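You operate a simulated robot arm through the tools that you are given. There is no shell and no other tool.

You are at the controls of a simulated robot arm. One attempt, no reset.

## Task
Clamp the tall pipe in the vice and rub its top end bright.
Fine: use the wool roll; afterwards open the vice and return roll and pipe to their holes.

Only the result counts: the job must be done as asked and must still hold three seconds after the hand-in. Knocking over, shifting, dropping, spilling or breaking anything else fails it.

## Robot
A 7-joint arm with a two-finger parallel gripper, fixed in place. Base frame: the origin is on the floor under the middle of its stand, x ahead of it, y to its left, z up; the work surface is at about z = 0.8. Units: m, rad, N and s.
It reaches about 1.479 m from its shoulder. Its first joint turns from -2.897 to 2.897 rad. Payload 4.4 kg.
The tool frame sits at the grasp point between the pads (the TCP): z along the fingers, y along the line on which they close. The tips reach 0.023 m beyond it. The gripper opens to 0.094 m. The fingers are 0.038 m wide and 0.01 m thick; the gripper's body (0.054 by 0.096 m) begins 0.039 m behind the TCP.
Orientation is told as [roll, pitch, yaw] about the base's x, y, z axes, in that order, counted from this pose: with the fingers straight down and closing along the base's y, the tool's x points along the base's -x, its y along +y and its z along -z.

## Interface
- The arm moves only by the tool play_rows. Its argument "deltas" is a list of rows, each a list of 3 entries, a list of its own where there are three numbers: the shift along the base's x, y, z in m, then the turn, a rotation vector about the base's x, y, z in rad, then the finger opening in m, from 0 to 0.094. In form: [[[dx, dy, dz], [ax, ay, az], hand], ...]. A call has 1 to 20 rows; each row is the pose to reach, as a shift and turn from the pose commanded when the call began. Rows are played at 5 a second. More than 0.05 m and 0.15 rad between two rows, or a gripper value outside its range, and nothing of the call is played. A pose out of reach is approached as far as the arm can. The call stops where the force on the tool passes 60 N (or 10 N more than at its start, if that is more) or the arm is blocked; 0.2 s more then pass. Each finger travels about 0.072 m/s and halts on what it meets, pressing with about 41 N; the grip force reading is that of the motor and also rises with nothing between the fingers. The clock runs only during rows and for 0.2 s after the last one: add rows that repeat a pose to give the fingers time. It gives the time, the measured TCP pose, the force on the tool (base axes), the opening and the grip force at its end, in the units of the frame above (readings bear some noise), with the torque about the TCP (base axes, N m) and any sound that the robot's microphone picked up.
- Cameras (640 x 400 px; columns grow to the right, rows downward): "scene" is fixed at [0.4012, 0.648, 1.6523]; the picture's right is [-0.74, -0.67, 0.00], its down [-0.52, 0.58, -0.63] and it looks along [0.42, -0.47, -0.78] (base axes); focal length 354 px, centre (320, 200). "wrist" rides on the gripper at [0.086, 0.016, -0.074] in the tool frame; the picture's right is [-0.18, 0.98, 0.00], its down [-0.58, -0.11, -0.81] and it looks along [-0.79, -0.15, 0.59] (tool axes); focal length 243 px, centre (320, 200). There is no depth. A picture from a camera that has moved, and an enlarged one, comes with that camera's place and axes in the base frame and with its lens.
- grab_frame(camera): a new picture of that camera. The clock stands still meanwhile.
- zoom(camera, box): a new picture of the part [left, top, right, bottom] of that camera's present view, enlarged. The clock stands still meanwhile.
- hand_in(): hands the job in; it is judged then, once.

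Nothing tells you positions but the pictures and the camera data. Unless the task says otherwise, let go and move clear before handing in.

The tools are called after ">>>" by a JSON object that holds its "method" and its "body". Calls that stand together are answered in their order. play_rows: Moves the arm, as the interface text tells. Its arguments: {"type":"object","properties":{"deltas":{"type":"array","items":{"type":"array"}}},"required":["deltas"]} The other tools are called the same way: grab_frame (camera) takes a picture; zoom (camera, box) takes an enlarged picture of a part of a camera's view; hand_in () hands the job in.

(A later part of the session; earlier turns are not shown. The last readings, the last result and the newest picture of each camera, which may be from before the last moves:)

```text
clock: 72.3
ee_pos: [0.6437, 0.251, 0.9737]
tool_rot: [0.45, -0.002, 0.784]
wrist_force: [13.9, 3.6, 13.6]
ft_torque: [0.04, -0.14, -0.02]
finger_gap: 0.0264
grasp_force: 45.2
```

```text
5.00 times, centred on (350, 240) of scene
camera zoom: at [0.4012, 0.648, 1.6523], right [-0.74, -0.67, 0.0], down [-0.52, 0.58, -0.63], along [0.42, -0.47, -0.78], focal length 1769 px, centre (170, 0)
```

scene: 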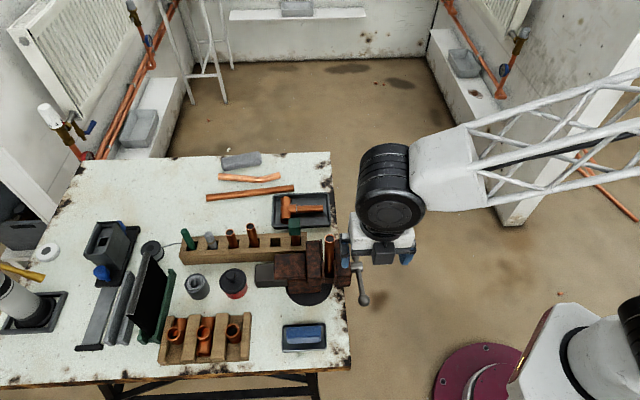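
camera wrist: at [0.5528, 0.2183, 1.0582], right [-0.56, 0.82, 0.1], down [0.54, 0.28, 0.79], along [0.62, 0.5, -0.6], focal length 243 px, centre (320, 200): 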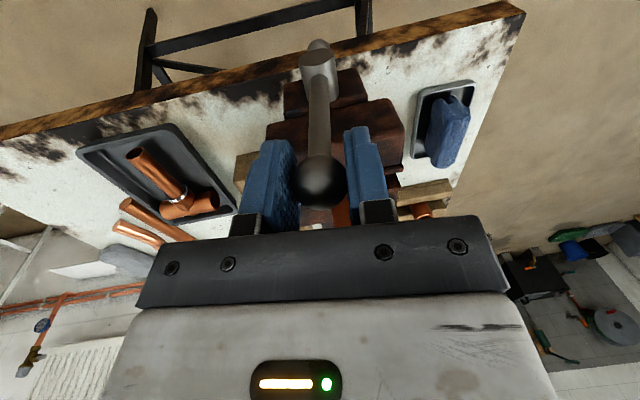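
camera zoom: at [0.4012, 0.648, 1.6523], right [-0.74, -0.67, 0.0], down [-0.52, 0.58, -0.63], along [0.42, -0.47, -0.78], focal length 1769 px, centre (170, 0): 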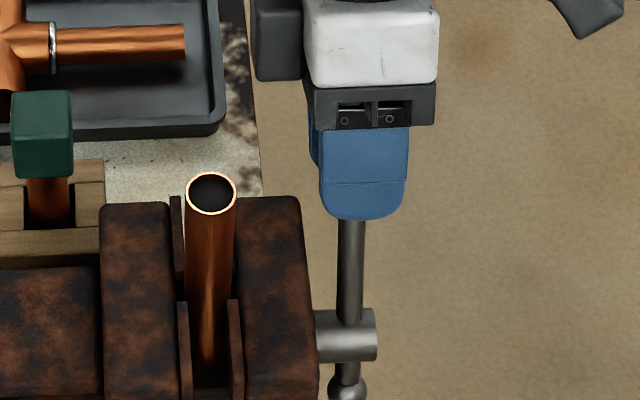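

>>> {"method": "play_rows", "body": {"deltas": [[[0.005, -0.0043, -0.0027], [0.0494, 0.0494, 0], 0.02], [[0.0094, -0.0084, -0.0064], [0.0987, 0.0987, 0], 0.02], [[0.0136, -0.0124, -0.0106], [0.1481, 0.1481, 0], 0.02], [[0.0175, -0.0162, -0.0152], [0.1975, 0.1975, 0], 0.02], [[0.0175, -0.0162, -0.0152], [0.1975, 0.1975, 0], 0.02]]}}

>>> {"method": "zoom", "body": {"camera": "scene", "box": [300, 200, 400, 280]}}

```text
clock: 73.5
ee_pos: [0.6613, 0.2339, 0.9568]
tool_rot: [0.731, -0.002, 0.785]
wrist_force: [13.9, -1.2, 9.5]
ft_torque: [0.07, -0.29, -0.11]
finger_gap: 0.0262
grasp_force: 45.0
```

```text
5.00 times, centred on (350, 240) of scene
camera zoom: at [0.4012, 0.648, 1.6523], right [-0.74, -0.67, 0.0], down [-0.52, 0.58, -0.63], along [0.42, -0.47, -0.78], focal length 1769 px, centre (170, 0)
```

zoom: 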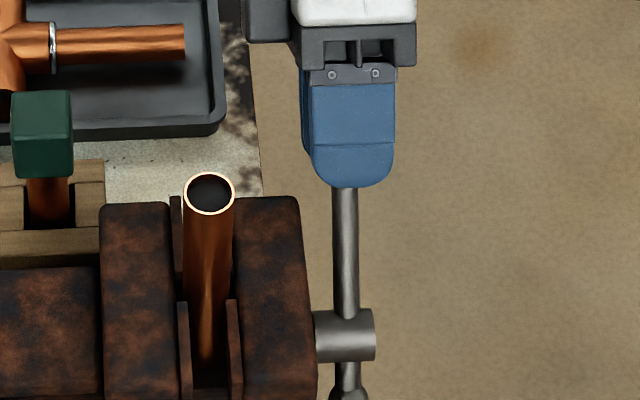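

>>> {"method": "play_rows", "body": {"deltas": [[[0.0044, -0.0037, -0.0044], [0.0494, 0.0494, 0], 0.02], [[0.0078, -0.007, -0.0097], [0.0987, 0.0987, 0], 0.02], [[0.0112, -0.01, -0.0154], [0.1481, 0.1481, 0], 0.02], [[0.0141, -0.0128, -0.0213], [0.1975, 0.1975, 0], 0.02], [[0.0141, -0.0128, -0.0213], [0.1975, 0.1975, 0], 0.02]]}}

>>> {"method": "zoom", "body": {"camera": "scene", "box": [300, 200, 400, 280]}}

```text
clock: 74.7
ee_pos: [0.6749, 0.2202, 0.9365]
tool_rot: [1.011, -0.001, 0.787]
wrist_force: [-0.3, -3.7, -3.2]
ft_torque: [-0.28, -0.24, 0.12]
finger_gap: 0.0262
grasp_force: 45.0
```

```text
5.00 times, centred on (350, 240) of scene
camera zoom: at [0.4012, 0.648, 1.6523], right [-0.74, -0.67, 0.0], down [-0.52, 0.58, -0.63], along [0.42, -0.47, -0.78], focal length 1769 px, centre (170, 0)
```

zoom: 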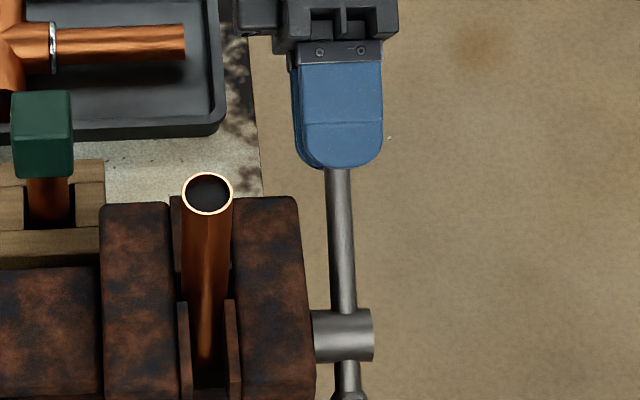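

>>> {"method": "play_rows", "body": {"deltas": [[[0.0026, -0.0025, -0.0062], [0.0494, 0.0494, 0], 0.02], [[0.0049, -0.0046, -0.0127], [0.0987, 0.0987, 0], 0.02], [[0.0069, -0.0064, -0.0193], [0.1481, 0.1481, 0], 0.02], [[0.0086, -0.0078, -0.0262], [0.1975, 0.1975, 0], 0.02], [[0.0086, -0.0078, -0.0262], [0.1975, 0.1975, 0], 0.02]]}}

>>> {"method": "zoom", "body": {"camera": "scene", "box": [300, 200, 400, 280]}}

>>> {"method": "grab_frame", "body": {"camera": "scene"}}

>>> {"method": "grab_frame", "body": {"camera": "wrist"}}

```text
clock: 75.9
ee_pos: [0.6846, 0.2126, 0.9095]
tool_rot: [1.291, -0.001, 0.785]
wrist_force: [12.3, -16.2, 4.3]
ft_torque: [-0.02, -0.21, -0.62]
finger_gap: 0.0263
grasp_force: 44.6
```

```text
5.00 times, centred on (350, 240) of scene
camera zoom: at [0.4012, 0.648, 1.6523], right [-0.74, -0.67, 0.0], down [-0.52, 0.58, -0.63], along [0.42, -0.47, -0.78], focal length 1769 px, centre (170, 0)
```

zoom: 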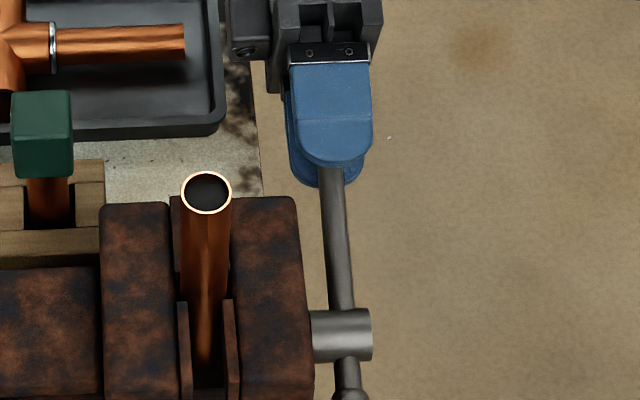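

```text
taken
```

scene: 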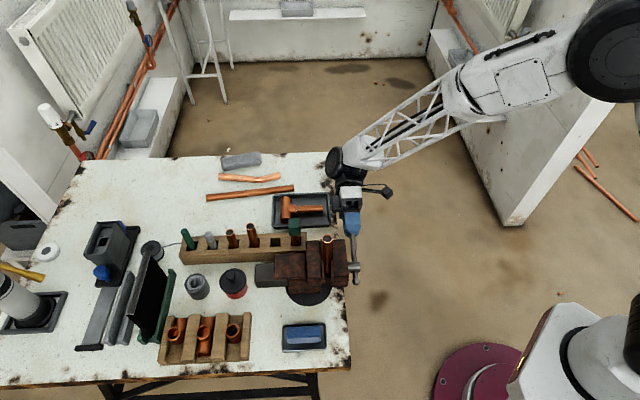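

```text
taken
camera wrist: at [0.6704, 0.104, 0.9459], right [-0.06, 0.32, 0.94], down [0.98, -0.16, 0.12], along [0.19, 0.93, -0.31], focal length 243 px, centre (320, 200)
```

wrist: 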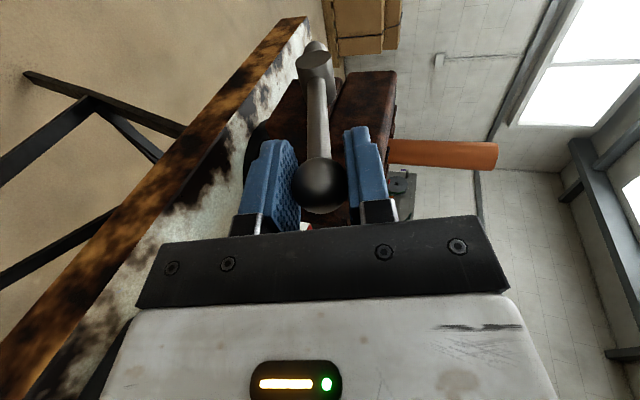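

At 164° there's no tangential resistance yet, only a little radial load. I'll keep going in small steps with a slightly larger radius.

>>> {"method": "play_rows", "body": {"deltas": [[[0.002, -0.0018, -0.0067], [0.0247, 0.0247, 0], 0.02], [[0.003, -0.0027, -0.0139], [0.0494, 0.0494, 0], 0.02], [[0.003, -0.0027, -0.0139], [0.0494, 0.0494, 0], 0.02]]}}

>>> {"method": "zoom", "body": {"camera": "scene", "box": [300, 200, 400, 280]}}

```text
clock: 76.9
ee_pos: [0.6862, 0.2127, 0.8993]
tool_rot: [1.36, -0.002, 0.788]
wrist_force: [-25.7, 1.2, 26.6]
ft_torque: [0.12, -0.02, 0.47]
finger_gap: 0.0264
grasp_force: 45.4
stopped in row 3: the force on the tool passed its limit at 61 N (the readings are from after the stop); the commanded pose is now the measured one
```

```text
5.00 times, centred on (350, 240) of scene
camera zoom: at [0.4012, 0.648, 1.6523], right [-0.74, -0.67, 0.0], down [-0.52, 0.58, -0.63], along [0.42, -0.47, -0.78], focal length 1769 px, centre (170, 0)
```

zoom: 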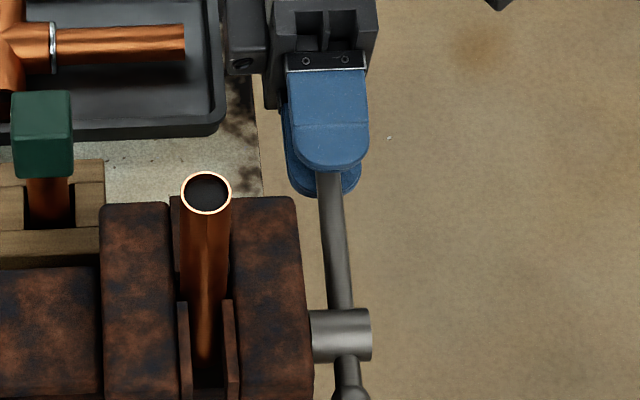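

The handle now resists strongly near 170° (61 N), so the jaws have clamped onto the pipe. I'll relieve the side loads and give one more controlled tightening push.

>>> {"method": "play_rows", "body": {"deltas": [[[-0.0013, 0.0001, 0], [0, 0, 0], 0.02], [[-0.0013, 0.0001, 0], [0, 0, 0], 0.02]]}}

```text
clock: 77.5
ee_pos: [0.687, 0.2122, 0.8984]
tool_rot: [1.358, -0.002, 0.785]
wrist_force: [4.2, 0.6, 31.1]
ft_torque: [0.05, 0.12, 0.41]
finger_gap: 0.0264
grasp_force: 45.3
```

>>> {"method": "play_rows", "body": {"deltas": [[[0, 0, -0.0006], [0, 0, 0], 0.02], [[0, 0, -0.0012], [0, 0, 0], 0.02], [[0, 0, -0.0012], [0, 0, 0], 0.02]]}}

```text
clock: 78.5
ee_pos: [0.6858, 0.2116, 0.8982]
tool_rot: [1.357, -0.005, 0.787]
wrist_force: [-16.7, -0.2, 22.2]
ft_torque: [0.2, 0.09, 0.24]
finger_gap: 0.0266
grasp_force: 45.0
stopped in row 3: the force on the tool passed its limit at 61 N (the readings are from after the stop); the commanded pose is now the measured one
```

The ball no longer moves at 60 N, so the vice is firmly tight. I'll release the bar and back out radially, then check that the handle stays.

>>> {"method": "play_rows", "body": {"deltas": [[[0, 0, 0.001], [0, 0, 0], 0.03], [[0, 0, 0.001], [0, 0, 0], 0.045], [[0, 0, 0.001], [0, 0, 0], 0.06], [[0.014, -0.014, 0.005], [0, 0, 0], 0.06], [[0.028, -0.028, 0.01], [0, 0, 0], 0.06], [[0.045, -0.045, 0.02], [0, 0, 0], 0.06], [[0.06, -0.06, 0.035], [0, 0, 0], 0.06], [[0.06, -0.06, 0.035], [0, 0, 0], 0.06]]}}

>>> {"method": "zoom", "body": {"camera": "scene", "box": [300, 200, 400, 280]}}

>>> {"method": "grab_frame", "body": {"camera": "wrist"}}

```text
clock: 80.3
ee_pos: [0.7468, 0.1507, 0.9317]
tool_rot: [1.357, -0.006, 0.786]
wrist_force: [0.6, -0.3, 0.3]
ft_torque: [-0.02, -0.02, -0.03]
finger_gap: 0.0601
grasp_force: 0.1
```

```text
5.00 times, centred on (350, 240) of scene
camera zoom: at [0.4012, 0.648, 1.6523], right [-0.74, -0.67, 0.0], down [-0.52, 0.58, -0.63], along [0.42, -0.47, -0.78], focal length 1769 px, centre (170, 0)
```

zoom: 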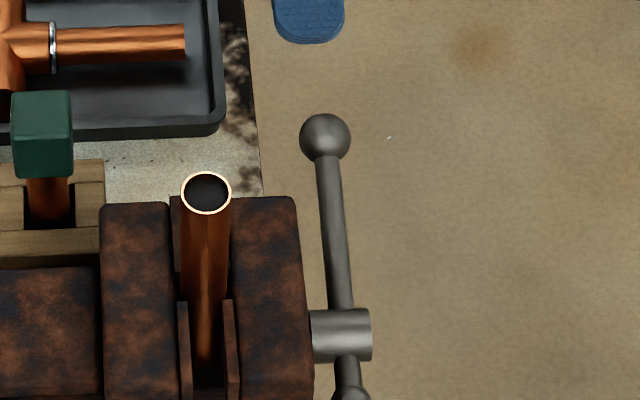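

```text
taken
camera wrist: at [0.7343, 0.0404, 0.9627], right [-0.02, 0.27, 0.96], down [0.98, -0.16, 0.07], along [0.17, 0.95, -0.27], focal length 243 px, centre (320, 200)
```

wrist: 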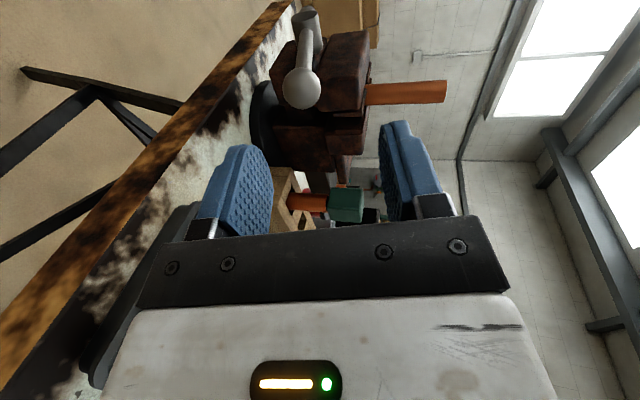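

The handle stays at about 170° and the pipe is clamped. I'll rise, untilt the hand and head for the wool roll in the rack.

>>> {"method": "play_rows", "body": {"deltas": [[[0, 0, 0.04], [0, 0, 0], 0.08], [[0, 0, 0.08], [-0.05, -0.05, 0], 0.094], [[0, 0, 0.12], [-0.15, -0.15, 0], 0.094], [[0, 0, 0.16], [-0.25, -0.25, 0], 0.094], [[0, 0, 0.2], [-0.35, -0.35, 0], 0.094], [[0, 0, 0.22], [-0.45, -0.45, 0], 0.094], [[0, 0, 0.22], [-0.55, -0.55, 0], 0.094], [[0, 0, 0.22], [-0.65, -0.65, 0], 0.094], [[0, 0, 0.22], [-0.75, -0.75, 0], 0.094], [[0, 0, 0.22], [-0.85, -0.85, 0], 0.094], [[0, 0, 0.22], [-0.93, -0.93, 0], 0.094], [[0, 0, 0.22], [-0.9596, -0.9596, 0], 0.094], [[0, 0, 0.22], [-0.9596, -0.9596, 0], 0.094]]}}

>>> {"method": "grab_frame", "body": {"camera": "scene"}}

```text
clock: 83.1
ee_pos: [0.7471, 0.1521, 1.1521]
tool_rot: [0.0, -0.001, 0.79]
wrist_force: [0.1, -0.7, 0.3]
ft_torque: [-0.02, -0.02, -0.03]
finger_gap: 0.0938
grasp_force: 0.0
```

```text
taken
```

scene: 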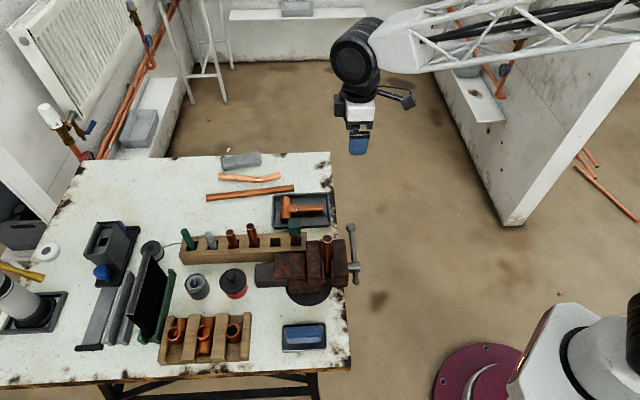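

>>> {"method": "play_rows", "body": {"deltas": [[[0.022, 0.036, 0], [0, 0, -0.003], 0.094], [[0.044, 0.072, 0], [0, 0, -0.003], 0.094], [[0.066, 0.108, 0], [0, 0, -0.003], 0.094], [[0.088, 0.144, 0], [0, 0, -0.003], 0.094], [[0.11, 0.18, 0], [0, 0, -0.003], 0.094], [[0.132, 0.216, 0], [0, 0, -0.003], 0.094], [[0.154, 0.25, 0], [0, 0, -0.003], 0.094], [[0.176, 0.284, 0], [0, 0, -0.003], 0.094], [[0.197, 0.318, -0.02], [0, 0, -0.003], 0.094], [[0.197, 0.318, -0.06], [0, 0, -0.003], 0.094], [[0.197, 0.318, -0.1], [0, 0, -0.003], 0.094], [[0.197, 0.318, -0.1], [0, 0, -0.003], 0.094]]}}

>>> {"method": "grab_frame", "body": {"camera": "wrist"}}

>>> {"method": "zoom", "body": {"camera": "wrist", "box": [240, 20, 400, 180]}}

>>> {"method": "zoom", "body": {"camera": "scene", "box": [160, 180, 300, 280]}}

```text
clock: 85.7
ee_pos: [0.9448, 0.4695, 1.0527]
tool_rot: [0.0, 0.0, 0.787]
wrist_force: [0.3, 0.7, -0.2]
ft_torque: [0.01, 0.04, 0.01]
finger_gap: 0.0939
grasp_force: 0.1
```

```text
taken
camera wrist: at [0.8724, 0.4195, 1.1269], right [-0.57, 0.82, 0.0], down [0.49, 0.33, 0.81], along [0.66, 0.46, -0.59], focal length 243 px, centre (320, 200)
```

wrist: 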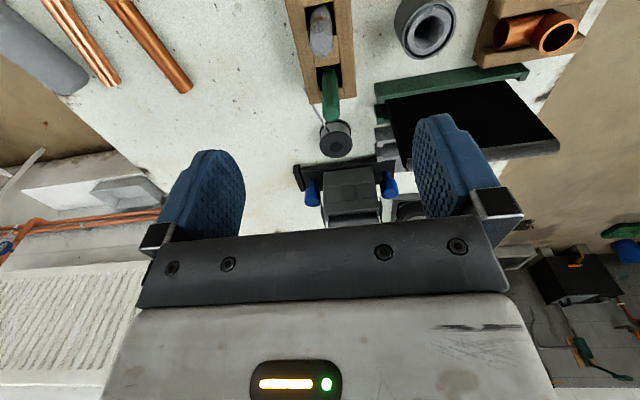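

```text
2.50 times, centred on (320, 100) of wrist
camera zoom: at [0.8724, 0.4195, 1.1269], right [-0.57, 0.82, 0.0], down [0.49, 0.33, 0.81], along [0.66, 0.46, -0.59], focal length 606 px, centre (320, 450)
```

zoom: 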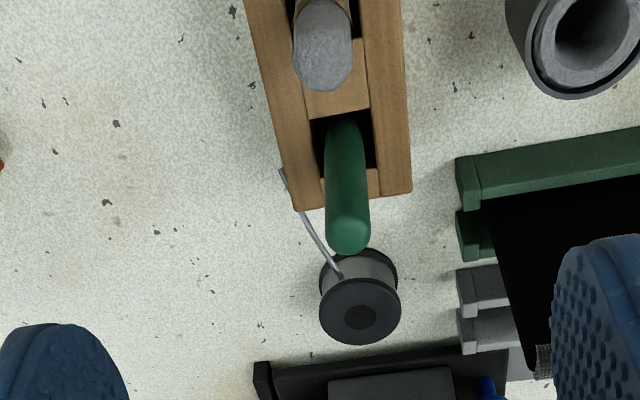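

```text
4.00 times, centred on (230, 230) of scene
camera zoom: at [0.4012, 0.648, 1.6523], right [-0.74, -0.67, 0.0], down [-0.52, 0.58, -0.63], along [0.42, -0.47, -0.78], focal length 1415 px, centre (680, 80)
```

zoom: 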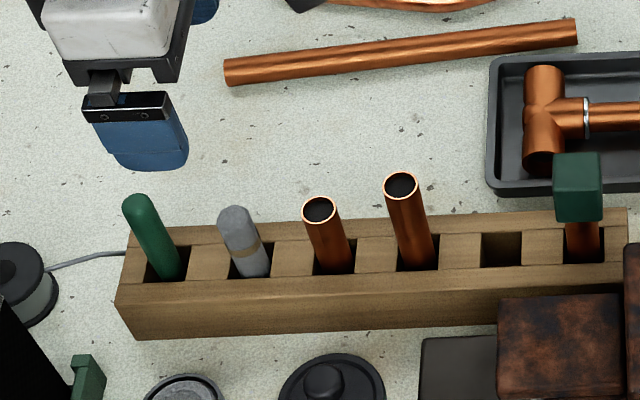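

The wool roll's axis is near (0.947, 0.472). I'll go lower for a refined look.

>>> {"method": "play_rows", "body": {"deltas": [[[0.002, 0.002, -0.04], [0, 0, 0], 0.08], [[0.0025, 0.003, -0.075], [0, 0, 0], 0.06], [[0.0025, 0.003, -0.075], [0, 0, 0], 0.06]]}}

>>> {"method": "zoom", "body": {"camera": "wrist", "box": [260, 60, 380, 180]}}

>>> {"method": "zoom", "body": {"camera": "scene", "box": [160, 190, 260, 270]}}

```text
clock: 86.5
ee_pos: [0.9459, 0.4749, 0.9757]
tool_rot: [0.0, 0.001, 0.786]
wrist_force: [-0.1, 0.1, -0.5]
ft_torque: [-0.02, 0.01, 0.01]
finger_gap: 0.0599
grasp_force: 0.2
```

```text
3.33 times, centred on (320, 120) of wrist
camera zoom: at [0.8737, 0.423, 1.0508], right [-0.57, 0.82, 0.0], down [0.49, 0.33, 0.81], along [0.66, 0.46, -0.59], focal length 809 px, centre (320, 467)
```

zoom: 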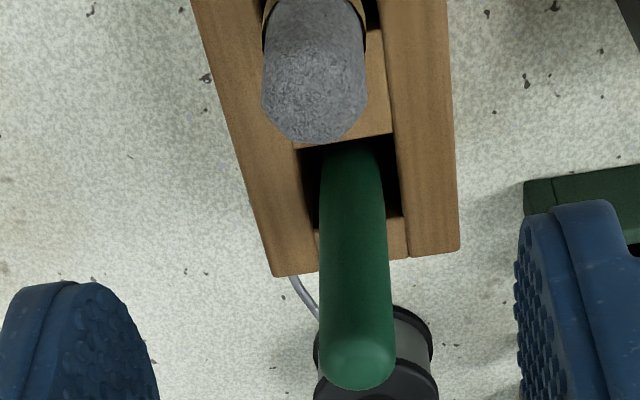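

```text
5.00 times, centred on (210, 230) of scene
camera zoom: at [0.4012, 0.648, 1.6523], right [-0.74, -0.67, 0.0], down [-0.52, 0.58, -0.63], along [0.42, -0.47, -0.78], focal length 1769 px, centre (870, 50)
```

zoom: 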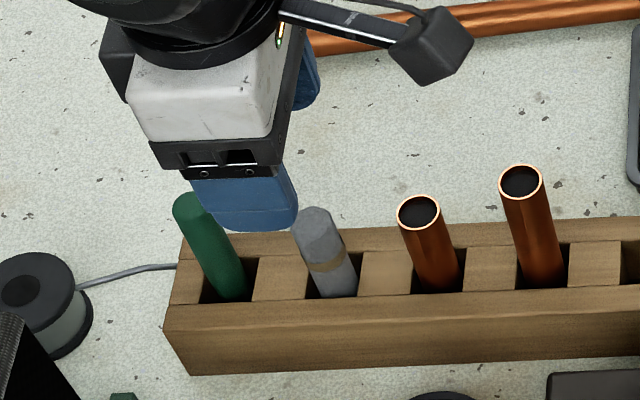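

The roll is at about (0.948, 0.473) with its top near 0.89, and the rack top is at 0.85. To keep the camera housing clear of the neighbouring pipes I'll turn the hand to about 20° yaw, then descend.

>>> {"method": "play_rows", "body": {"deltas": [[[0.0, 0.0, 0], [0, 0, -0.14], 0.06], [[0.001, 0.0, 0], [0, 0, -0.28], 0.05], [[0.0022, 0.0005, 0], [0, 0, -0.42], 0.05], [[0.0022, 0.0005, 0], [0, 0, -0.436], 0.05], [[0.0022, 0.0005, -0.03], [0, 0, -0.436], 0.05], [[0.0022, 0.0005, -0.03], [0, 0, -0.436], 0.05]]}}

>>> {"method": "grab_frame", "body": {"camera": "wrist"}}

>>> {"method": "zoom", "body": {"camera": "wrist", "box": [260, 80, 380, 200]}}

>>> {"method": "zoom", "body": {"camera": "scene", "box": [160, 190, 260, 270]}}

```text
clock: 87.9
ee_pos: [0.9485, 0.4731, 0.9463]
tool_rot: [0.002, -0.002, 0.351]
wrist_force: [-0.6, 0.5, 0.1]
ft_torque: [0.02, 0.02, 0.01]
finger_gap: 0.0497
grasp_force: 0.0
```

```text
taken
camera wrist: at [0.8616, 0.4581, 1.0212], right [-0.16, 0.99, 0.0], down [0.58, 0.1, 0.81], along [0.8, 0.13, -0.59], focal length 243 px, centre (320, 200)
```

wrist: 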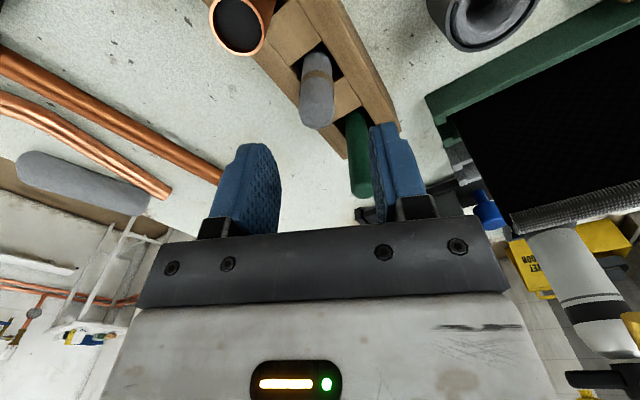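

```text
3.33 times, centred on (320, 140) of wrist
camera zoom: at [0.8616, 0.4581, 1.0212], right [-0.16, 0.99, 0.0], down [0.58, 0.1, 0.81], along [0.8, 0.13, -0.59], focal length 809 px, centre (320, 400)
```

zoom: 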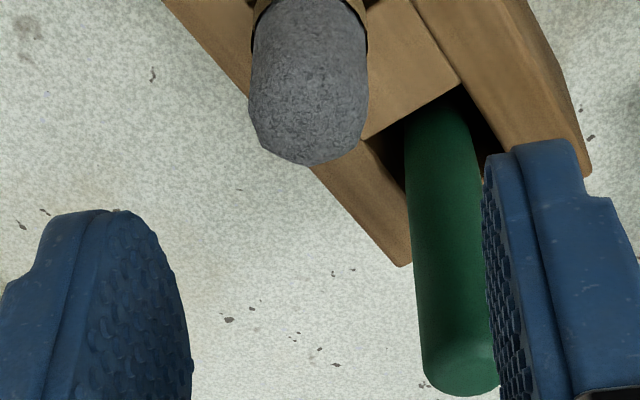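

```text
5.00 times, centred on (210, 230) of scene
camera zoom: at [0.4012, 0.648, 1.6523], right [-0.74, -0.67, 0.0], down [-0.52, 0.58, -0.63], along [0.42, -0.47, -0.78], focal length 1769 px, centre (870, 50)
```

zoom: 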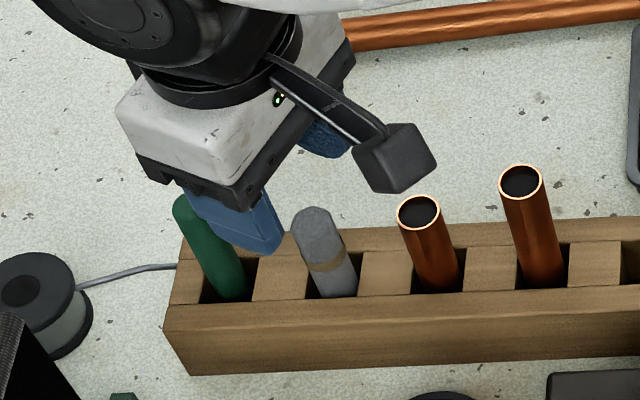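

The roll is slightly offset from the gripper axis. I'll correct by (+2.5, −1.5) mm and descend to grip just above the rack.

>>> {"method": "play_rows", "body": {"deltas": [[[0.0025, -0.0015, 0], [0, 0, 0], 0.05], [[0.0025, -0.0015, -0.02], [0, 0, 0], 0.05], [[0.0025, -0.0015, -0.04], [0, 0, 0], 0.05], [[0.0025, -0.0015, -0.062], [0, 0, 0], 0.05], [[0.0025, -0.0015, -0.062], [0, 0, 0], 0.05]]}}

>>> {"method": "grab_frame", "body": {"camera": "wrist"}}

>>> {"method": "zoom", "body": {"camera": "scene", "box": [160, 190, 260, 270]}}

```text
clock: 89.1
ee_pos: [0.9522, 0.4715, 0.8849]
tool_rot: [-0.001, -0.001, 0.351]
wrist_force: [-0.1, 0.5, 0.1]
ft_torque: [0.01, 0.01, -0.01]
finger_gap: 0.0501
grasp_force: 0.2
```

```text
taken
camera wrist: at [0.8644, 0.4567, 0.9593], right [-0.16, 0.99, 0.0], down [0.58, 0.1, 0.81], along [0.8, 0.13, -0.59], focal length 243 px, centre (320, 200)
```

wrist: 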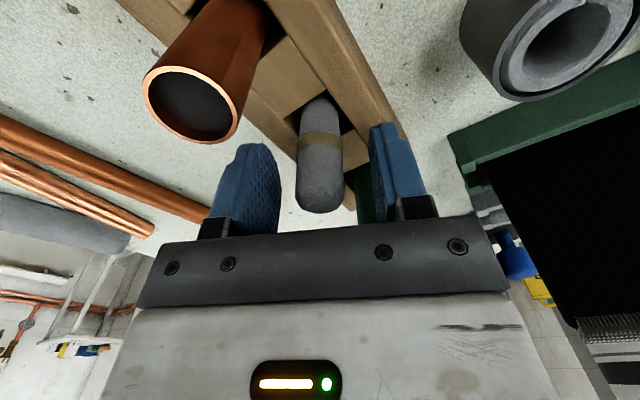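

```text
5.00 times, centred on (210, 230) of scene
camera zoom: at [0.4012, 0.648, 1.6523], right [-0.74, -0.67, 0.0], down [-0.52, 0.58, -0.63], along [0.42, -0.47, -0.78], focal length 1769 px, centre (870, 50)
```

zoom: 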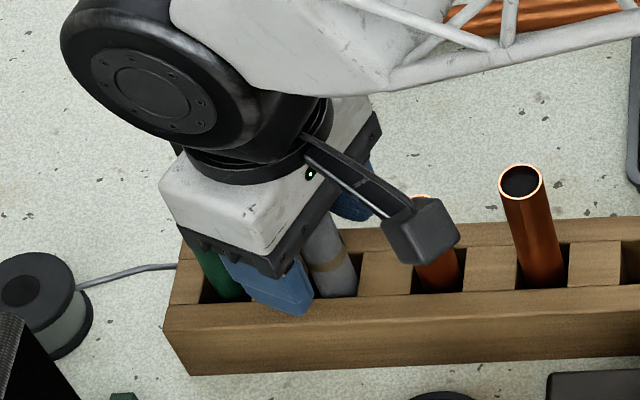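

The roll is centred between the pads. Closing on it.

>>> {"method": "play_rows", "body": {"deltas": [[[0, 0, 0], [0, 0, 0], 0.035], [[0, 0, 0], [0, 0, 0], 0.02], [[0, 0, 0], [0, 0, 0], 0.01], [[0, 0, 0], [0, 0, 0], 0.01], [[0, 0, 0], [0, 0, 0], 0.01]]}}

>>> {"method": "zoom", "body": {"camera": "wrist", "box": [240, 60, 400, 240]}}

```text
clock: 90.3
ee_pos: [0.9503, 0.4717, 0.8838]
tool_rot: [-0.001, 0.001, 0.353]
wrist_force: [0.5, 0.2, -0.4]
ft_torque: [0.01, -0.01, 0.0]
finger_gap: 0.0192
grasp_force: 41.3
```

```text
2.22 times, centred on (320, 150) of wrist
camera zoom: at [0.8644, 0.4567, 0.9595], right [-0.16, 0.99, 0.0], down [0.58, 0.1, 0.81], along [0.8, 0.13, -0.59], focal length 539 px, centre (320, 311)
```

zoom: 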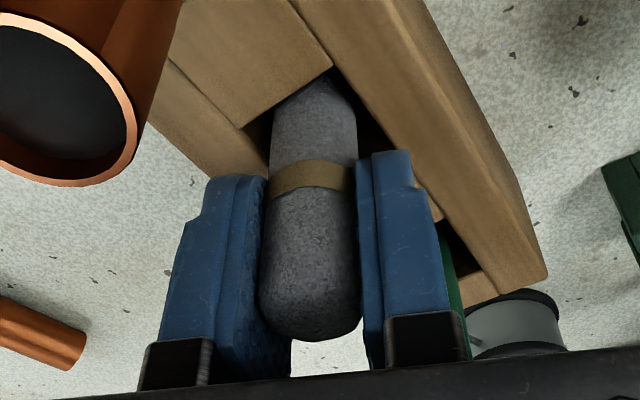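

Gripped at 19 mm with no side load. I'll lift it straight out and inspect.

>>> {"method": "play_rows", "body": {"deltas": [[[0, 0, 0.012], [0, 0, 0], 0.01], [[0, 0, 0.03], [0, 0, 0], 0.01], [[0, 0, 0.06], [0, 0, 0], 0.01], [[0, 0, 0.1], [0, 0, 0], 0.01], [[0, 0, 0.14], [0, 0, 0], 0.01], [[0, 0, 0.18], [0, 0, 0], 0.01], [[0, 0, 0.22], [0, 0, 0], 0.01], [[0, 0, 0.25], [0, 0, 0], 0.01], [[0, 0, 0.25], [0, 0, 0], 0.01]]}}

>>> {"method": "grab_frame", "body": {"camera": "wrist"}}

>>> {"method": "zoom", "body": {"camera": "scene", "box": [140, 100, 300, 280]}}

```text
clock: 92.3
ee_pos: [0.9519, 0.4717, 1.135]
tool_rot: [0.0, 0.001, 0.35]
wrist_force: [-0.6, 0.5, 0.0]
ft_torque: [0.01, 0.04, -0.01]
finger_gap: 0.0192
grasp_force: 41.4
```

```text
taken
camera wrist: at [0.8642, 0.4569, 1.2109], right [-0.16, 0.99, 0.0], down [0.58, 0.1, 0.81], along [0.8, 0.13, -0.59], focal length 243 px, centre (320, 200)
```

wrist: 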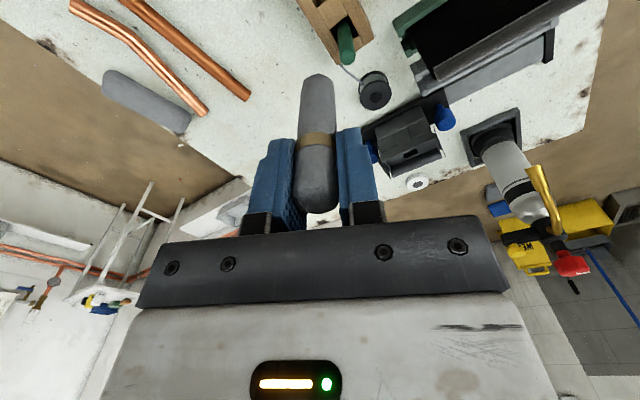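

```text
2.22 times, centred on (220, 190) of scene
camera zoom: at [0.4012, 0.648, 1.6523], right [-0.74, -0.67, 0.0], down [-0.52, 0.58, -0.63], along [0.42, -0.47, -0.78], focal length 786 px, centre (542, 222)
```

zoom: 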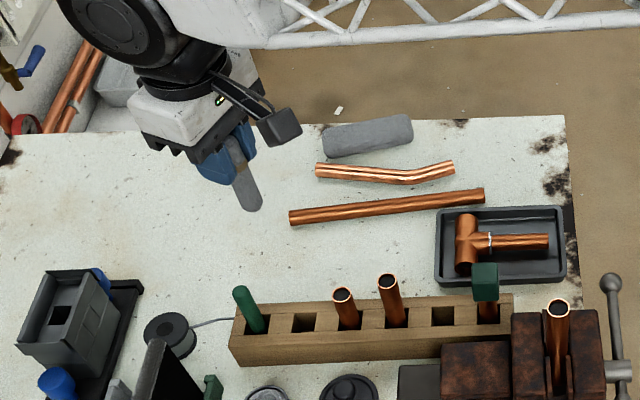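

The roll hangs straight, with about 6 cm exposed below the fingertips. I'll carry it to the +A side of the clamped pipe at height, turning the hand so it closes along the vice axis.

>>> {"method": "play_rows", "body": {"deltas": [[[-0.03, -0.013, 0], [0, 0, -0.13], 0.01], [[-0.06, -0.026, 0], [0, 0, -0.26], 0.01], [[-0.09, -0.039, 0], [0, 0, -0.39], 0.01], [[-0.12, -0.052, 0], [0, 0, -0.52], 0.01], [[-0.15, -0.065, 0], [0, 0, -0.65], 0.01], [[-0.18, -0.078, 0], [0, 0, -0.78], 0.01], [[-0.21, -0.091, 0], [0, 0, -0.91], 0.01], [[-0.24, -0.104, 0], [0, 0, -1.04], 0.01], [[-0.2627, -0.1149, 0], [0, 0, -1.136], 0.01], [[-0.2627, -0.1149, 0], [0, 0, -1.136], 0.01]]}}

>>> {"method": "grab_frame", "body": {"camera": "wrist"}}

>>> {"method": "zoom", "body": {"camera": "wrist", "box": [240, 20, 400, 180]}}

>>> {"method": "zoom", "body": {"camera": "scene", "box": [280, 180, 380, 280]}}

```text
clock: 94.5
ee_pos: [0.6869, 0.3569, 1.1349]
tool_rot: [0.001, -0.001, -0.787]
wrist_force: [0.0, -0.7, 0.1]
ft_torque: [-0.01, 0.04, 0.0]
finger_gap: 0.0195
grasp_force: 41.0
```

```text
taken
camera wrist: at [0.6387, 0.4287, 1.2096], right [0.83, 0.56, 0.0], down [0.33, -0.49, 0.81], along [0.46, -0.67, -0.59], focal length 243 px, centre (320, 200)
```

wrist: 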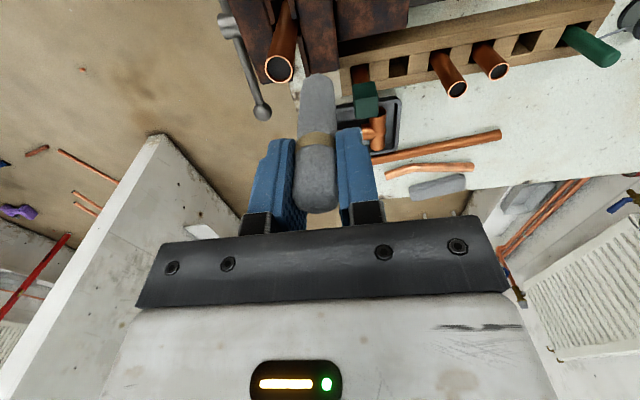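

```text
2.50 times, centred on (320, 100) of wrist
camera zoom: at [0.6387, 0.4287, 1.2096], right [0.83, 0.56, 0.0], down [0.33, -0.49, 0.81], along [0.46, -0.67, -0.59], focal length 606 px, centre (320, 450)
```

zoom: 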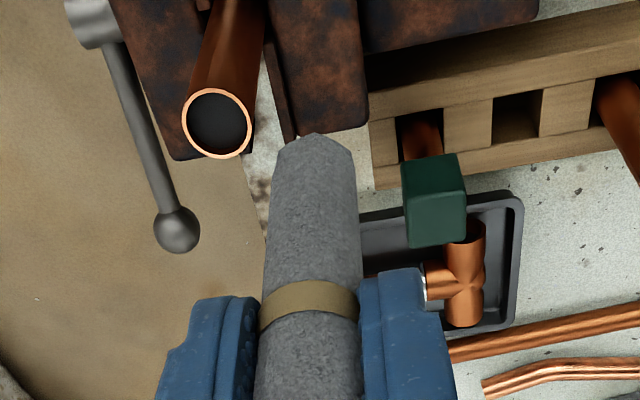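

```text
4.00 times, centred on (330, 230) of scene
camera zoom: at [0.4012, 0.648, 1.6523], right [-0.74, -0.67, 0.0], down [-0.52, 0.58, -0.63], along [0.42, -0.47, -0.78], focal length 1415 px, centre (280, 80)
```

zoom: 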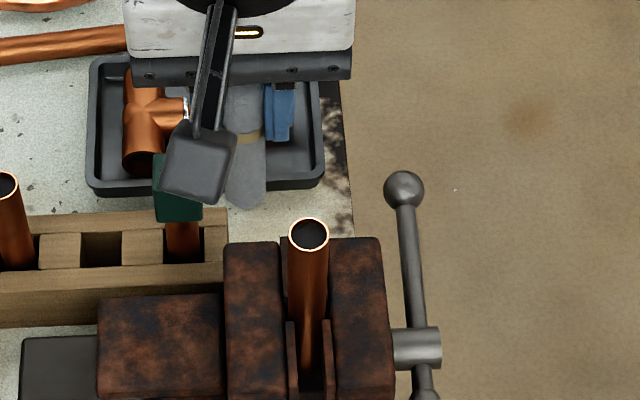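

The pipe centre is at about (0.665, 0.332), A≈0.705, clamped upright. I'll lower the roll beside it and creep in until contact.

>>> {"method": "play_rows", "body": {"deltas": [[[0, 0, -0.04], [0, 0, 0], 0.01], [[0, 0, -0.07], [0, 0, 0], 0.01], [[0, 0, -0.09], [0, 0, 0], 0.01], [[-0.0035, -0.0035, -0.09], [0, 0, 0], 0.01], [[-0.007, -0.007, -0.09], [0, 0, 0], 0.01], [[-0.007, -0.007, -0.09], [0, 0, 0], 0.01]]}}

>>> {"method": "zoom", "body": {"camera": "wrist", "box": [240, 40, 400, 200]}}

>>> {"method": "zoom", "body": {"camera": "scene", "box": [280, 180, 380, 280]}}

```text
clock: 95.9
ee_pos: [0.6815, 0.3498, 1.0453]
tool_rot: [0.0, -0.001, -0.785]
wrist_force: [-0.7, 0.0, -0.4]
ft_torque: [0.0, 0.0, -0.02]
finger_gap: 0.0192
grasp_force: 40.4
```

```text
2.50 times, centred on (320, 120) of wrist
camera zoom: at [0.6316, 0.4217, 1.1195], right [0.83, 0.56, 0.0], down [0.33, -0.49, 0.81], along [0.46, -0.67, -0.59], focal length 606 px, centre (320, 400)
```

zoom: 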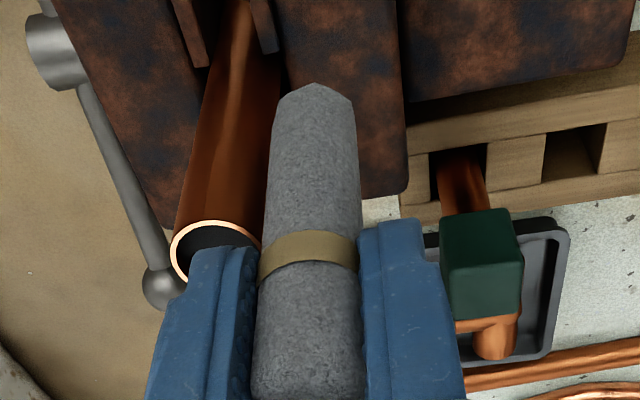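

```text
4.00 times, centred on (330, 230) of scene
camera zoom: at [0.4012, 0.648, 1.6523], right [-0.74, -0.67, 0.0], down [-0.52, 0.58, -0.63], along [0.42, -0.47, -0.78], focal length 1415 px, centre (280, 80)
```

zoom: 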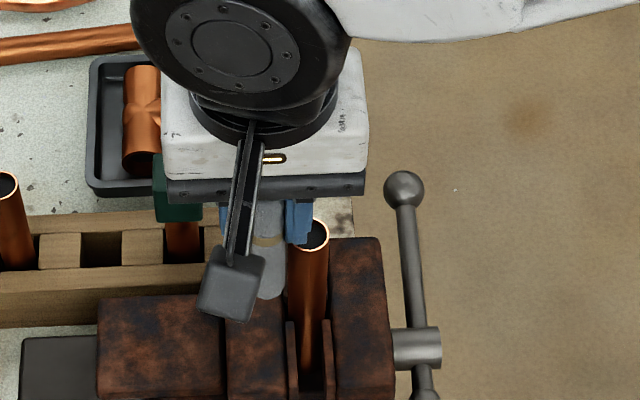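

>>> {"method": "play_rows", "body": {"deltas": [[[-0.0007, -0.0007, 0], [0, 0, 0], 0.01], [[-0.0014, -0.0014, 0], [0, 0, 0], 0.01], [[-0.0014, -0.0014, 0], [0, 0, 0], 0.01]]}}

```text
clock: 96.7
ee_pos: [0.6793, 0.3486, 1.0454]
tool_rot: [-0.001, 0.001, -0.785]
wrist_force: [0.0, -0.3, -0.1]
ft_torque: [-0.01, -0.01, -0.02]
finger_gap: 0.0195
grasp_force: 40.9
```

>>> {"method": "play_rows", "body": {"deltas": [[[-0.0004, -0.0004, 0], [0, 0, 0], 0.01], [[-0.0007, -0.0007, 0], [0, 0, 0], 0.01], [[-0.0007, -0.0007, 0], [0, 0, 0], 0.01]]}}

```text
clock: 97.5
ee_pos: [0.6796, 0.3471, 1.044]
tool_rot: [0.0, -0.001, -0.785]
wrist_force: [0.7, 0.6, -0.2]
ft_torque: [-0.02, 0.03, -0.01]
finger_gap: 0.0193
grasp_force: 41.4
```

Just touching, I believe. I'll press in a fraction more and check the force.

>>> {"method": "play_rows", "body": {"deltas": [[[-0.0004, -0.0004, 0], [0, 0, 0], 0.01], [[-0.0004, -0.0004, 0], [0, 0, 0], 0.01]]}}

```text
clock: 98.1
ee_pos: [0.6777, 0.3465, 1.0444]
tool_rot: [0.001, 0.002, -0.785]
wrist_force: [0.5, 0.3, -0.7]
ft_torque: [-0.01, 0.02, 0.0]
finger_gap: 0.0194
grasp_force: 41.2
```

>>> {"method": "play_rows", "body": {"deltas": [[[-0.0004, -0.0004, 0], [0, 0, 0], 0.01], [[-0.0008, -0.0008, 0], [0, 0, 0], 0.01], [[-0.0008, -0.0008, 0], [0, 0, 0], 0.01]]}}

>>> {"method": "zoom", "body": {"camera": "wrist", "box": [240, 40, 400, 200]}}

```text
clock: 98.9
ee_pos: [0.6775, 0.3455, 1.0463]
tool_rot: [0.002, -0.001, -0.785]
wrist_force: [1.2, 3.5, -0.2]
ft_torque: [0.19, -0.11, -0.02]
finger_gap: 0.0195
grasp_force: 41.2
```

```text
2.50 times, centred on (320, 120) of wrist
camera zoom: at [0.6282, 0.4187, 1.12], right [0.83, 0.56, 0.0], down [0.33, -0.49, 0.81], along [0.46, -0.67, -0.59], focal length 606 px, centre (320, 400)
```

zoom: 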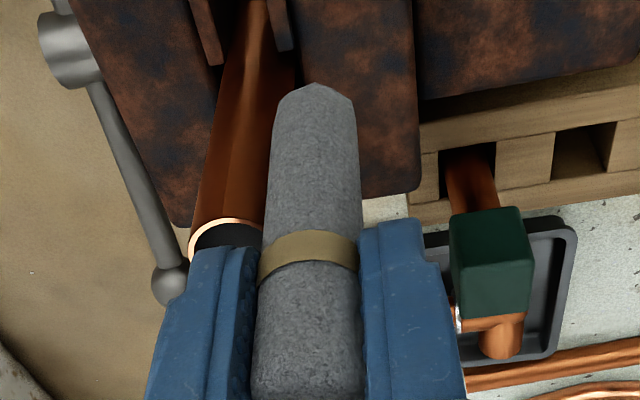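

Contact made (about 3 N). Now I'll do vertical strokes along the pipe's top with light pressure.

>>> {"method": "play_rows", "body": {"deltas": [[[-0.0003, -0.0003, 0], [0, 0, 0], 0.01], [[-0.0003, -0.0003, 0.015], [0, 0, 0], 0.01], [[-0.0003, -0.0003, 0.03], [0, 0, 0], 0.01], [[-0.0003, -0.0003, 0.015], [0, 0, 0], 0.01], [[-0.0003, -0.0003, 0.0], [0, 0, 0], 0.01], [[-0.0003, -0.0003, 0.015], [0, 0, 0], 0.01], [[-0.0003, -0.0003, 0.03], [0, 0, 0], 0.01], [[-0.0003, -0.0003, 0.015], [0, 0, 0], 0.01], [[-0.0003, -0.0003, 0.0], [0, 0, 0], 0.01], [[-0.0003, -0.0003, 0.015], [0, 0, 0], 0.01], [[-0.0003, -0.0003, 0.03], [0, 0, 0], 0.01], [[-0.0003, -0.0003, 0.015], [0, 0, 0], 0.01], [[-0.0003, -0.0003, 0.0], [0, 0, 0], 0.01]]}}

>>> {"method": "zoom", "body": {"camera": "scene", "box": [280, 180, 380, 280]}}

>>> {"method": "zoom", "body": {"camera": "wrist", "box": [240, 40, 400, 200]}}

```text
clock: 101.7
ee_pos: [0.6772, 0.3463, 1.0456]
tool_rot: [0.003, -0.001, -0.787]
wrist_force: [2.9, 6.1, 2.1]
ft_torque: [0.37, -0.1, 0.0]
finger_gap: 0.0193
grasp_force: 41.5
```

```text
4.00 times, centred on (330, 230) of scene
camera zoom: at [0.4012, 0.648, 1.6523], right [-0.74, -0.67, 0.0], down [-0.52, 0.58, -0.63], along [0.42, -0.47, -0.78], focal length 1415 px, centre (280, 80)
```

zoom: 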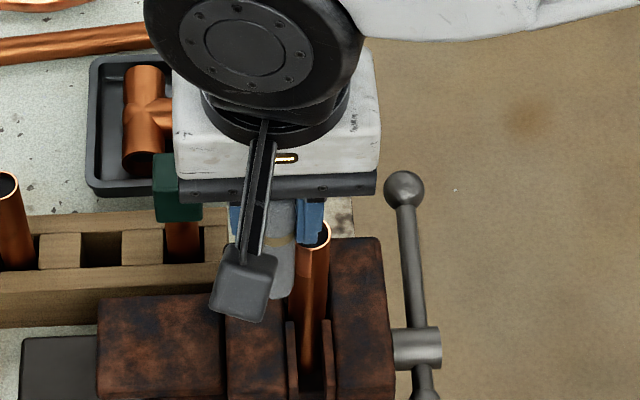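

```text
2.50 times, centred on (320, 120) of wrist
camera zoom: at [0.6275, 0.4181, 1.1199], right [0.83, 0.56, 0.0], down [0.33, -0.49, 0.81], along [0.46, -0.67, -0.59], focal length 606 px, centre (320, 400)
```

zoom: 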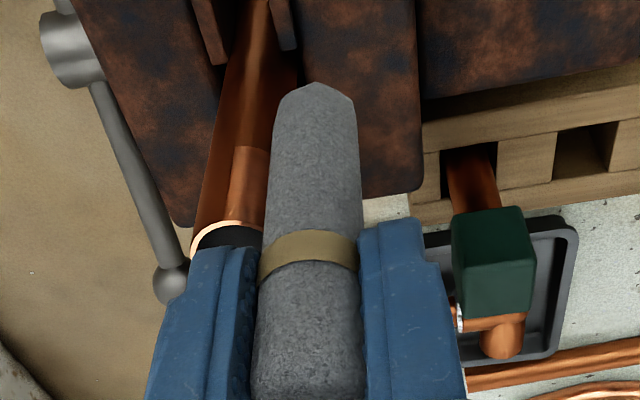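

A sharply bounded bright patch has appeared on the pipe's top on this side, so the rubbing works and must be done all around. I'll back off briefly to see its extent.

>>> {"method": "play_rows", "body": {"deltas": [[[0.003, 0.003, 0.0], [0, 0, 0], 0.01], [[0.01, 0.01, 0.0], [0, 0, 0], 0.01], [[0.01, 0.01, 0.03], [0, 0, 0], 0.01], [[0.01, 0.01, 0.06], [0, 0, 0], 0.01], [[0.01, 0.01, 0.06], [0, 0, 0], 0.01]]}}

>>> {"method": "zoom", "body": {"camera": "scene", "box": [300, 210, 360, 270]}}

>>> {"method": "zoom", "body": {"camera": "wrist", "box": [240, 10, 340, 110]}}

```text
clock: 102.9
ee_pos: [0.6879, 0.3558, 1.1055]
tool_rot: [0.0, -0.001, -0.784]
wrist_force: [-1.0, 0.3, -0.5]
ft_torque: [-0.04, -0.02, -0.02]
finger_gap: 0.0194
grasp_force: 40.6
```

```text
6.67 times, centred on (330, 240) of scene
camera zoom: at [0.4012, 0.648, 1.6523], right [-0.74, -0.67, 0.0], down [-0.52, 0.58, -0.63], along [0.42, -0.47, -0.78], focal length 2358 px, centre (253, -67)
```

zoom: 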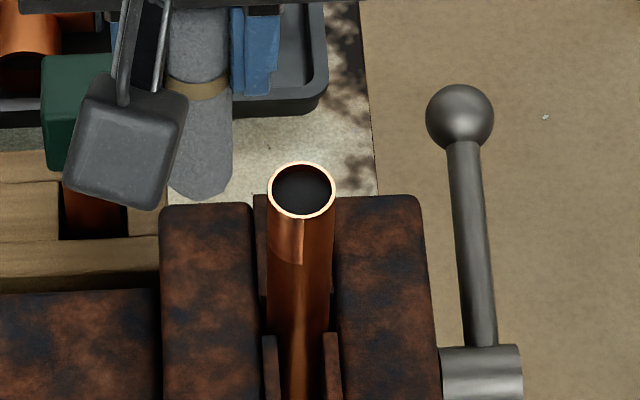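

```text
4.00 times, centred on (290, 60) of wrist
camera zoom: at [0.6383, 0.428, 1.18], right [0.83, 0.56, 0.0], down [0.33, -0.49, 0.81], along [0.46, -0.67, -0.59], focal length 970 px, centre (440, 760)
```

zoom: 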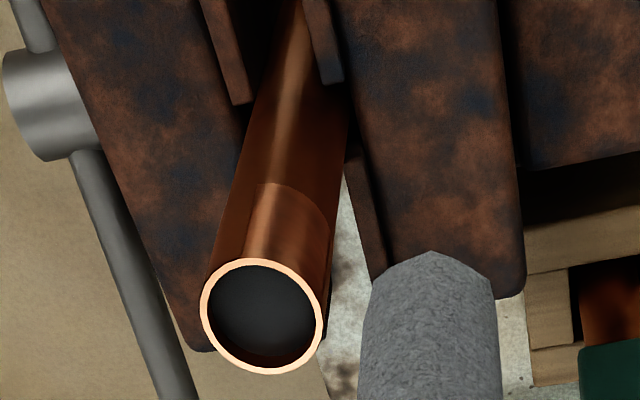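

The bright patch covers about a quarter of the circumference, so I need to rub from all sides. I'll move to the near (+B) side next, with the hand turned so it presses along its closing direction.

>>> {"method": "play_rows", "body": {"deltas": [[[0.0, 0.0, 0.02], [0, 0, 0.14], 0.01], [[-0.004, 0.0, 0.02], [0, 0, 0.28], 0.01], [[-0.008, -0.0005, 0.02], [0, 0, 0.42], 0.01], [[-0.012, -0.001, 0.02], [0, 0, 0.56], 0.01], [[-0.016, -0.0015, 0.02], [0, 0, 0.7], 0.01], [[-0.02, -0.002, 0.02], [0, 0, 0.84], 0.01], [[-0.025, -0.0025, 0.02], [0, 0, 0.98], 0.01], [[-0.03, -0.003, 0.02], [0, 0, 1.12], 0.01], [[-0.035, -0.0036, 0.02], [0, 0, 1.26], 0.01], [[-0.04, -0.004, 0.02], [0, 0, 1.4], 0.01], [[-0.0427, -0.0044, 0.02], [0, 0, 1.54], 0.01], [[-0.0427, -0.0044, 0.0], [0, 0, 1.5708], 0.01], [[-0.0427, -0.0044, -0.03], [0, 0, 1.5708], 0.01], [[-0.0427, -0.0044, -0.06], [0, 0, 1.5708], 0.01], [[-0.0427, -0.0044, -0.06], [0, 0, 1.5708], 0.01]]}}

>>> {"method": "zoom", "body": {"camera": "wrist", "box": [220, 40, 380, 200]}}

>>> {"method": "zoom", "body": {"camera": "scene", "box": [290, 190, 370, 270]}}

```text
clock: 106.1
ee_pos: [0.6456, 0.351, 1.0458]
tool_rot: [0.002, 0.0, 0.784]
wrist_force: [-0.9, -0.2, -0.3]
ft_torque: [-0.01, 0.01, 0.0]
finger_gap: 0.019
grasp_force: 40.8
```

```text
2.50 times, centred on (300, 120) of wrist
camera zoom: at [0.573, 0.301, 1.1197], right [-0.56, 0.83, 0.0], down [0.49, 0.33, 0.81], along [0.67, 0.46, -0.59], focal length 606 px, centre (370, 400)
```

zoom: 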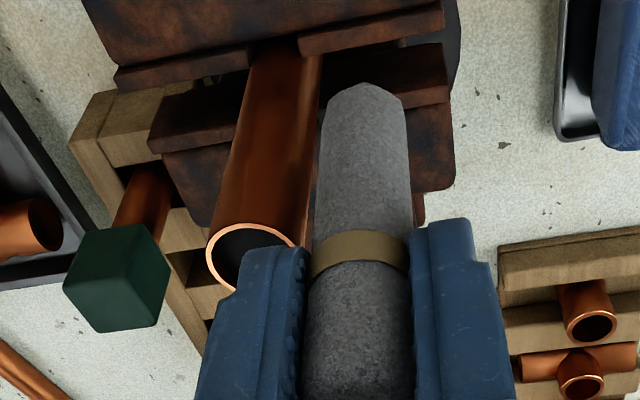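

```text
5.00 times, centred on (330, 230) of scene
camera zoom: at [0.4012, 0.648, 1.6523], right [-0.74, -0.67, 0.0], down [-0.52, 0.58, -0.63], along [0.42, -0.47, -0.78], focal length 1769 px, centre (270, 50)
```

zoom: 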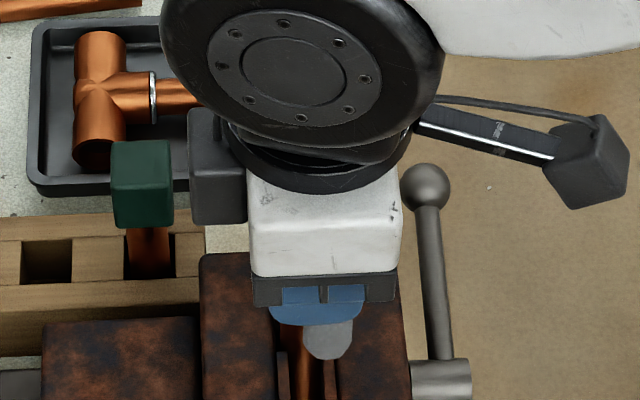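

The roll hangs slightly tilted, with its lower part about 6 mm toward −A. I'll compensate and creep in from the near side.

>>> {"method": "play_rows", "body": {"deltas": [[[0.0035, 0.0035, 0], [0, 0, 0], 0.01], [[0.006, 0.001, 0], [0, 0, 0], 0.01], [[0.007, 0.0, 0], [0, 0, 0], 0.01], [[0.007, 0.0, 0], [0, 0, 0], 0.01]]}}

```text
clock: 107.1
ee_pos: [0.6539, 0.3508, 1.045]
tool_rot: [0.0, 0.0, 0.784]
wrist_force: [0.3, -0.6, -0.9]
ft_torque: [-0.01, 0.02, 0.0]
finger_gap: 0.0192
grasp_force: 40.7
```

>>> {"method": "play_rows", "body": {"deltas": [[[0.0006, -0.0006, 0], [0, 0, 0], 0.01], [[0.001, -0.001, 0], [0, 0, 0], 0.01], [[0.001, -0.001, 0], [0, 0, 0], 0.01]]}}

```text
clock: 107.9
ee_pos: [0.653, 0.3501, 1.0453]
tool_rot: [0.0, -0.001, 0.786]
wrist_force: [0.6, -0.1, -0.4]
ft_torque: [-0.02, 0.01, -0.03]
finger_gap: 0.0191
grasp_force: 41.5
```

>>> {"method": "play_rows", "body": {"deltas": [[[0.0005, -0.0005, 0], [0, 0, 0], 0.01], [[0.001, -0.001, 0], [0, 0, 0], 0.01], [[0.001, -0.001, 0], [0, 0, 0], 0.01]]}}

```text
clock: 108.7
ee_pos: [0.6538, 0.3498, 1.0452]
tool_rot: [-0.002, 0.001, 0.787]
wrist_force: [-4.2, 3.7, 0.5]
ft_torque: [0.24, 0.24, -0.05]
finger_gap: 0.0193
grasp_force: 41.3
```

Contact at 5.6 N, normal to the near side. Stroking here.

>>> {"method": "play_rows", "body": {"deltas": [[[0, 0, 0.015], [0, 0, 0], 0.01], [[0, 0, 0.03], [0, 0, 0], 0.01], [[0, 0, 0.015], [0, 0, 0], 0.01], [[0, 0, 0.0], [0, 0, 0], 0.01], [[0, 0, 0.015], [0, 0, 0], 0.01], [[0, 0, 0.03], [0, 0, 0], 0.01], [[0, 0, 0.015], [0, 0, 0], 0.01], [[0, 0, 0.0], [0, 0, 0], 0.01], [[0, 0, 0.015], [0, 0, 0], 0.01], [[0, 0, 0.03], [0, 0, 0], 0.01], [[0, 0, 0.015], [0, 0, 0], 0.01], [[0, 0, 0.0], [0, 0, 0], 0.01]]}}

>>> {"method": "zoom", "body": {"camera": "wrist", "box": [220, 40, 380, 200]}}

>>> {"method": "zoom", "body": {"camera": "scene", "box": [290, 190, 370, 270]}}

```text
clock: 111.3
ee_pos: [0.6529, 0.3495, 1.0468]
tool_rot: [0.001, -0.001, 0.785]
wrist_force: [-2.0, 1.2, 0.6]
ft_torque: [0.05, 0.16, -0.02]
finger_gap: 0.0195
grasp_force: 40.8
```

```text
2.50 times, centred on (300, 120) of wrist
camera zoom: at [0.5806, 0.2996, 1.1206], right [-0.56, 0.83, 0.0], down [0.49, 0.33, 0.81], along [0.67, 0.46, -0.59], focal length 606 px, centre (370, 400)
```

zoom: 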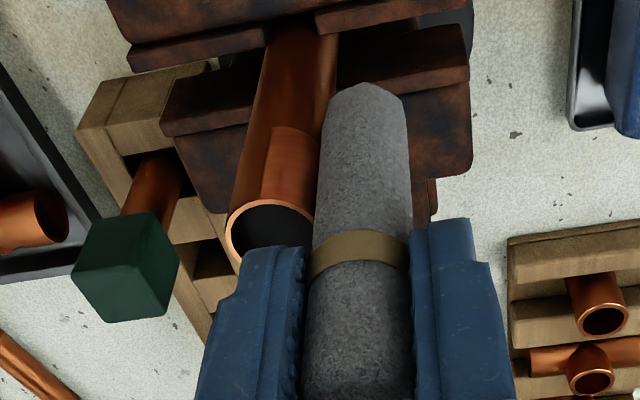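

```text
5.00 times, centred on (330, 230) of scene
camera zoom: at [0.4012, 0.648, 1.6523], right [-0.74, -0.67, 0.0], down [-0.52, 0.58, -0.63], along [0.42, -0.47, -0.78], focal length 1769 px, centre (270, 50)
```

zoom: 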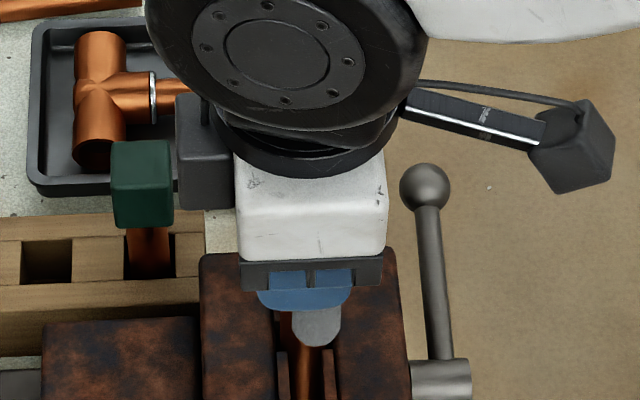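

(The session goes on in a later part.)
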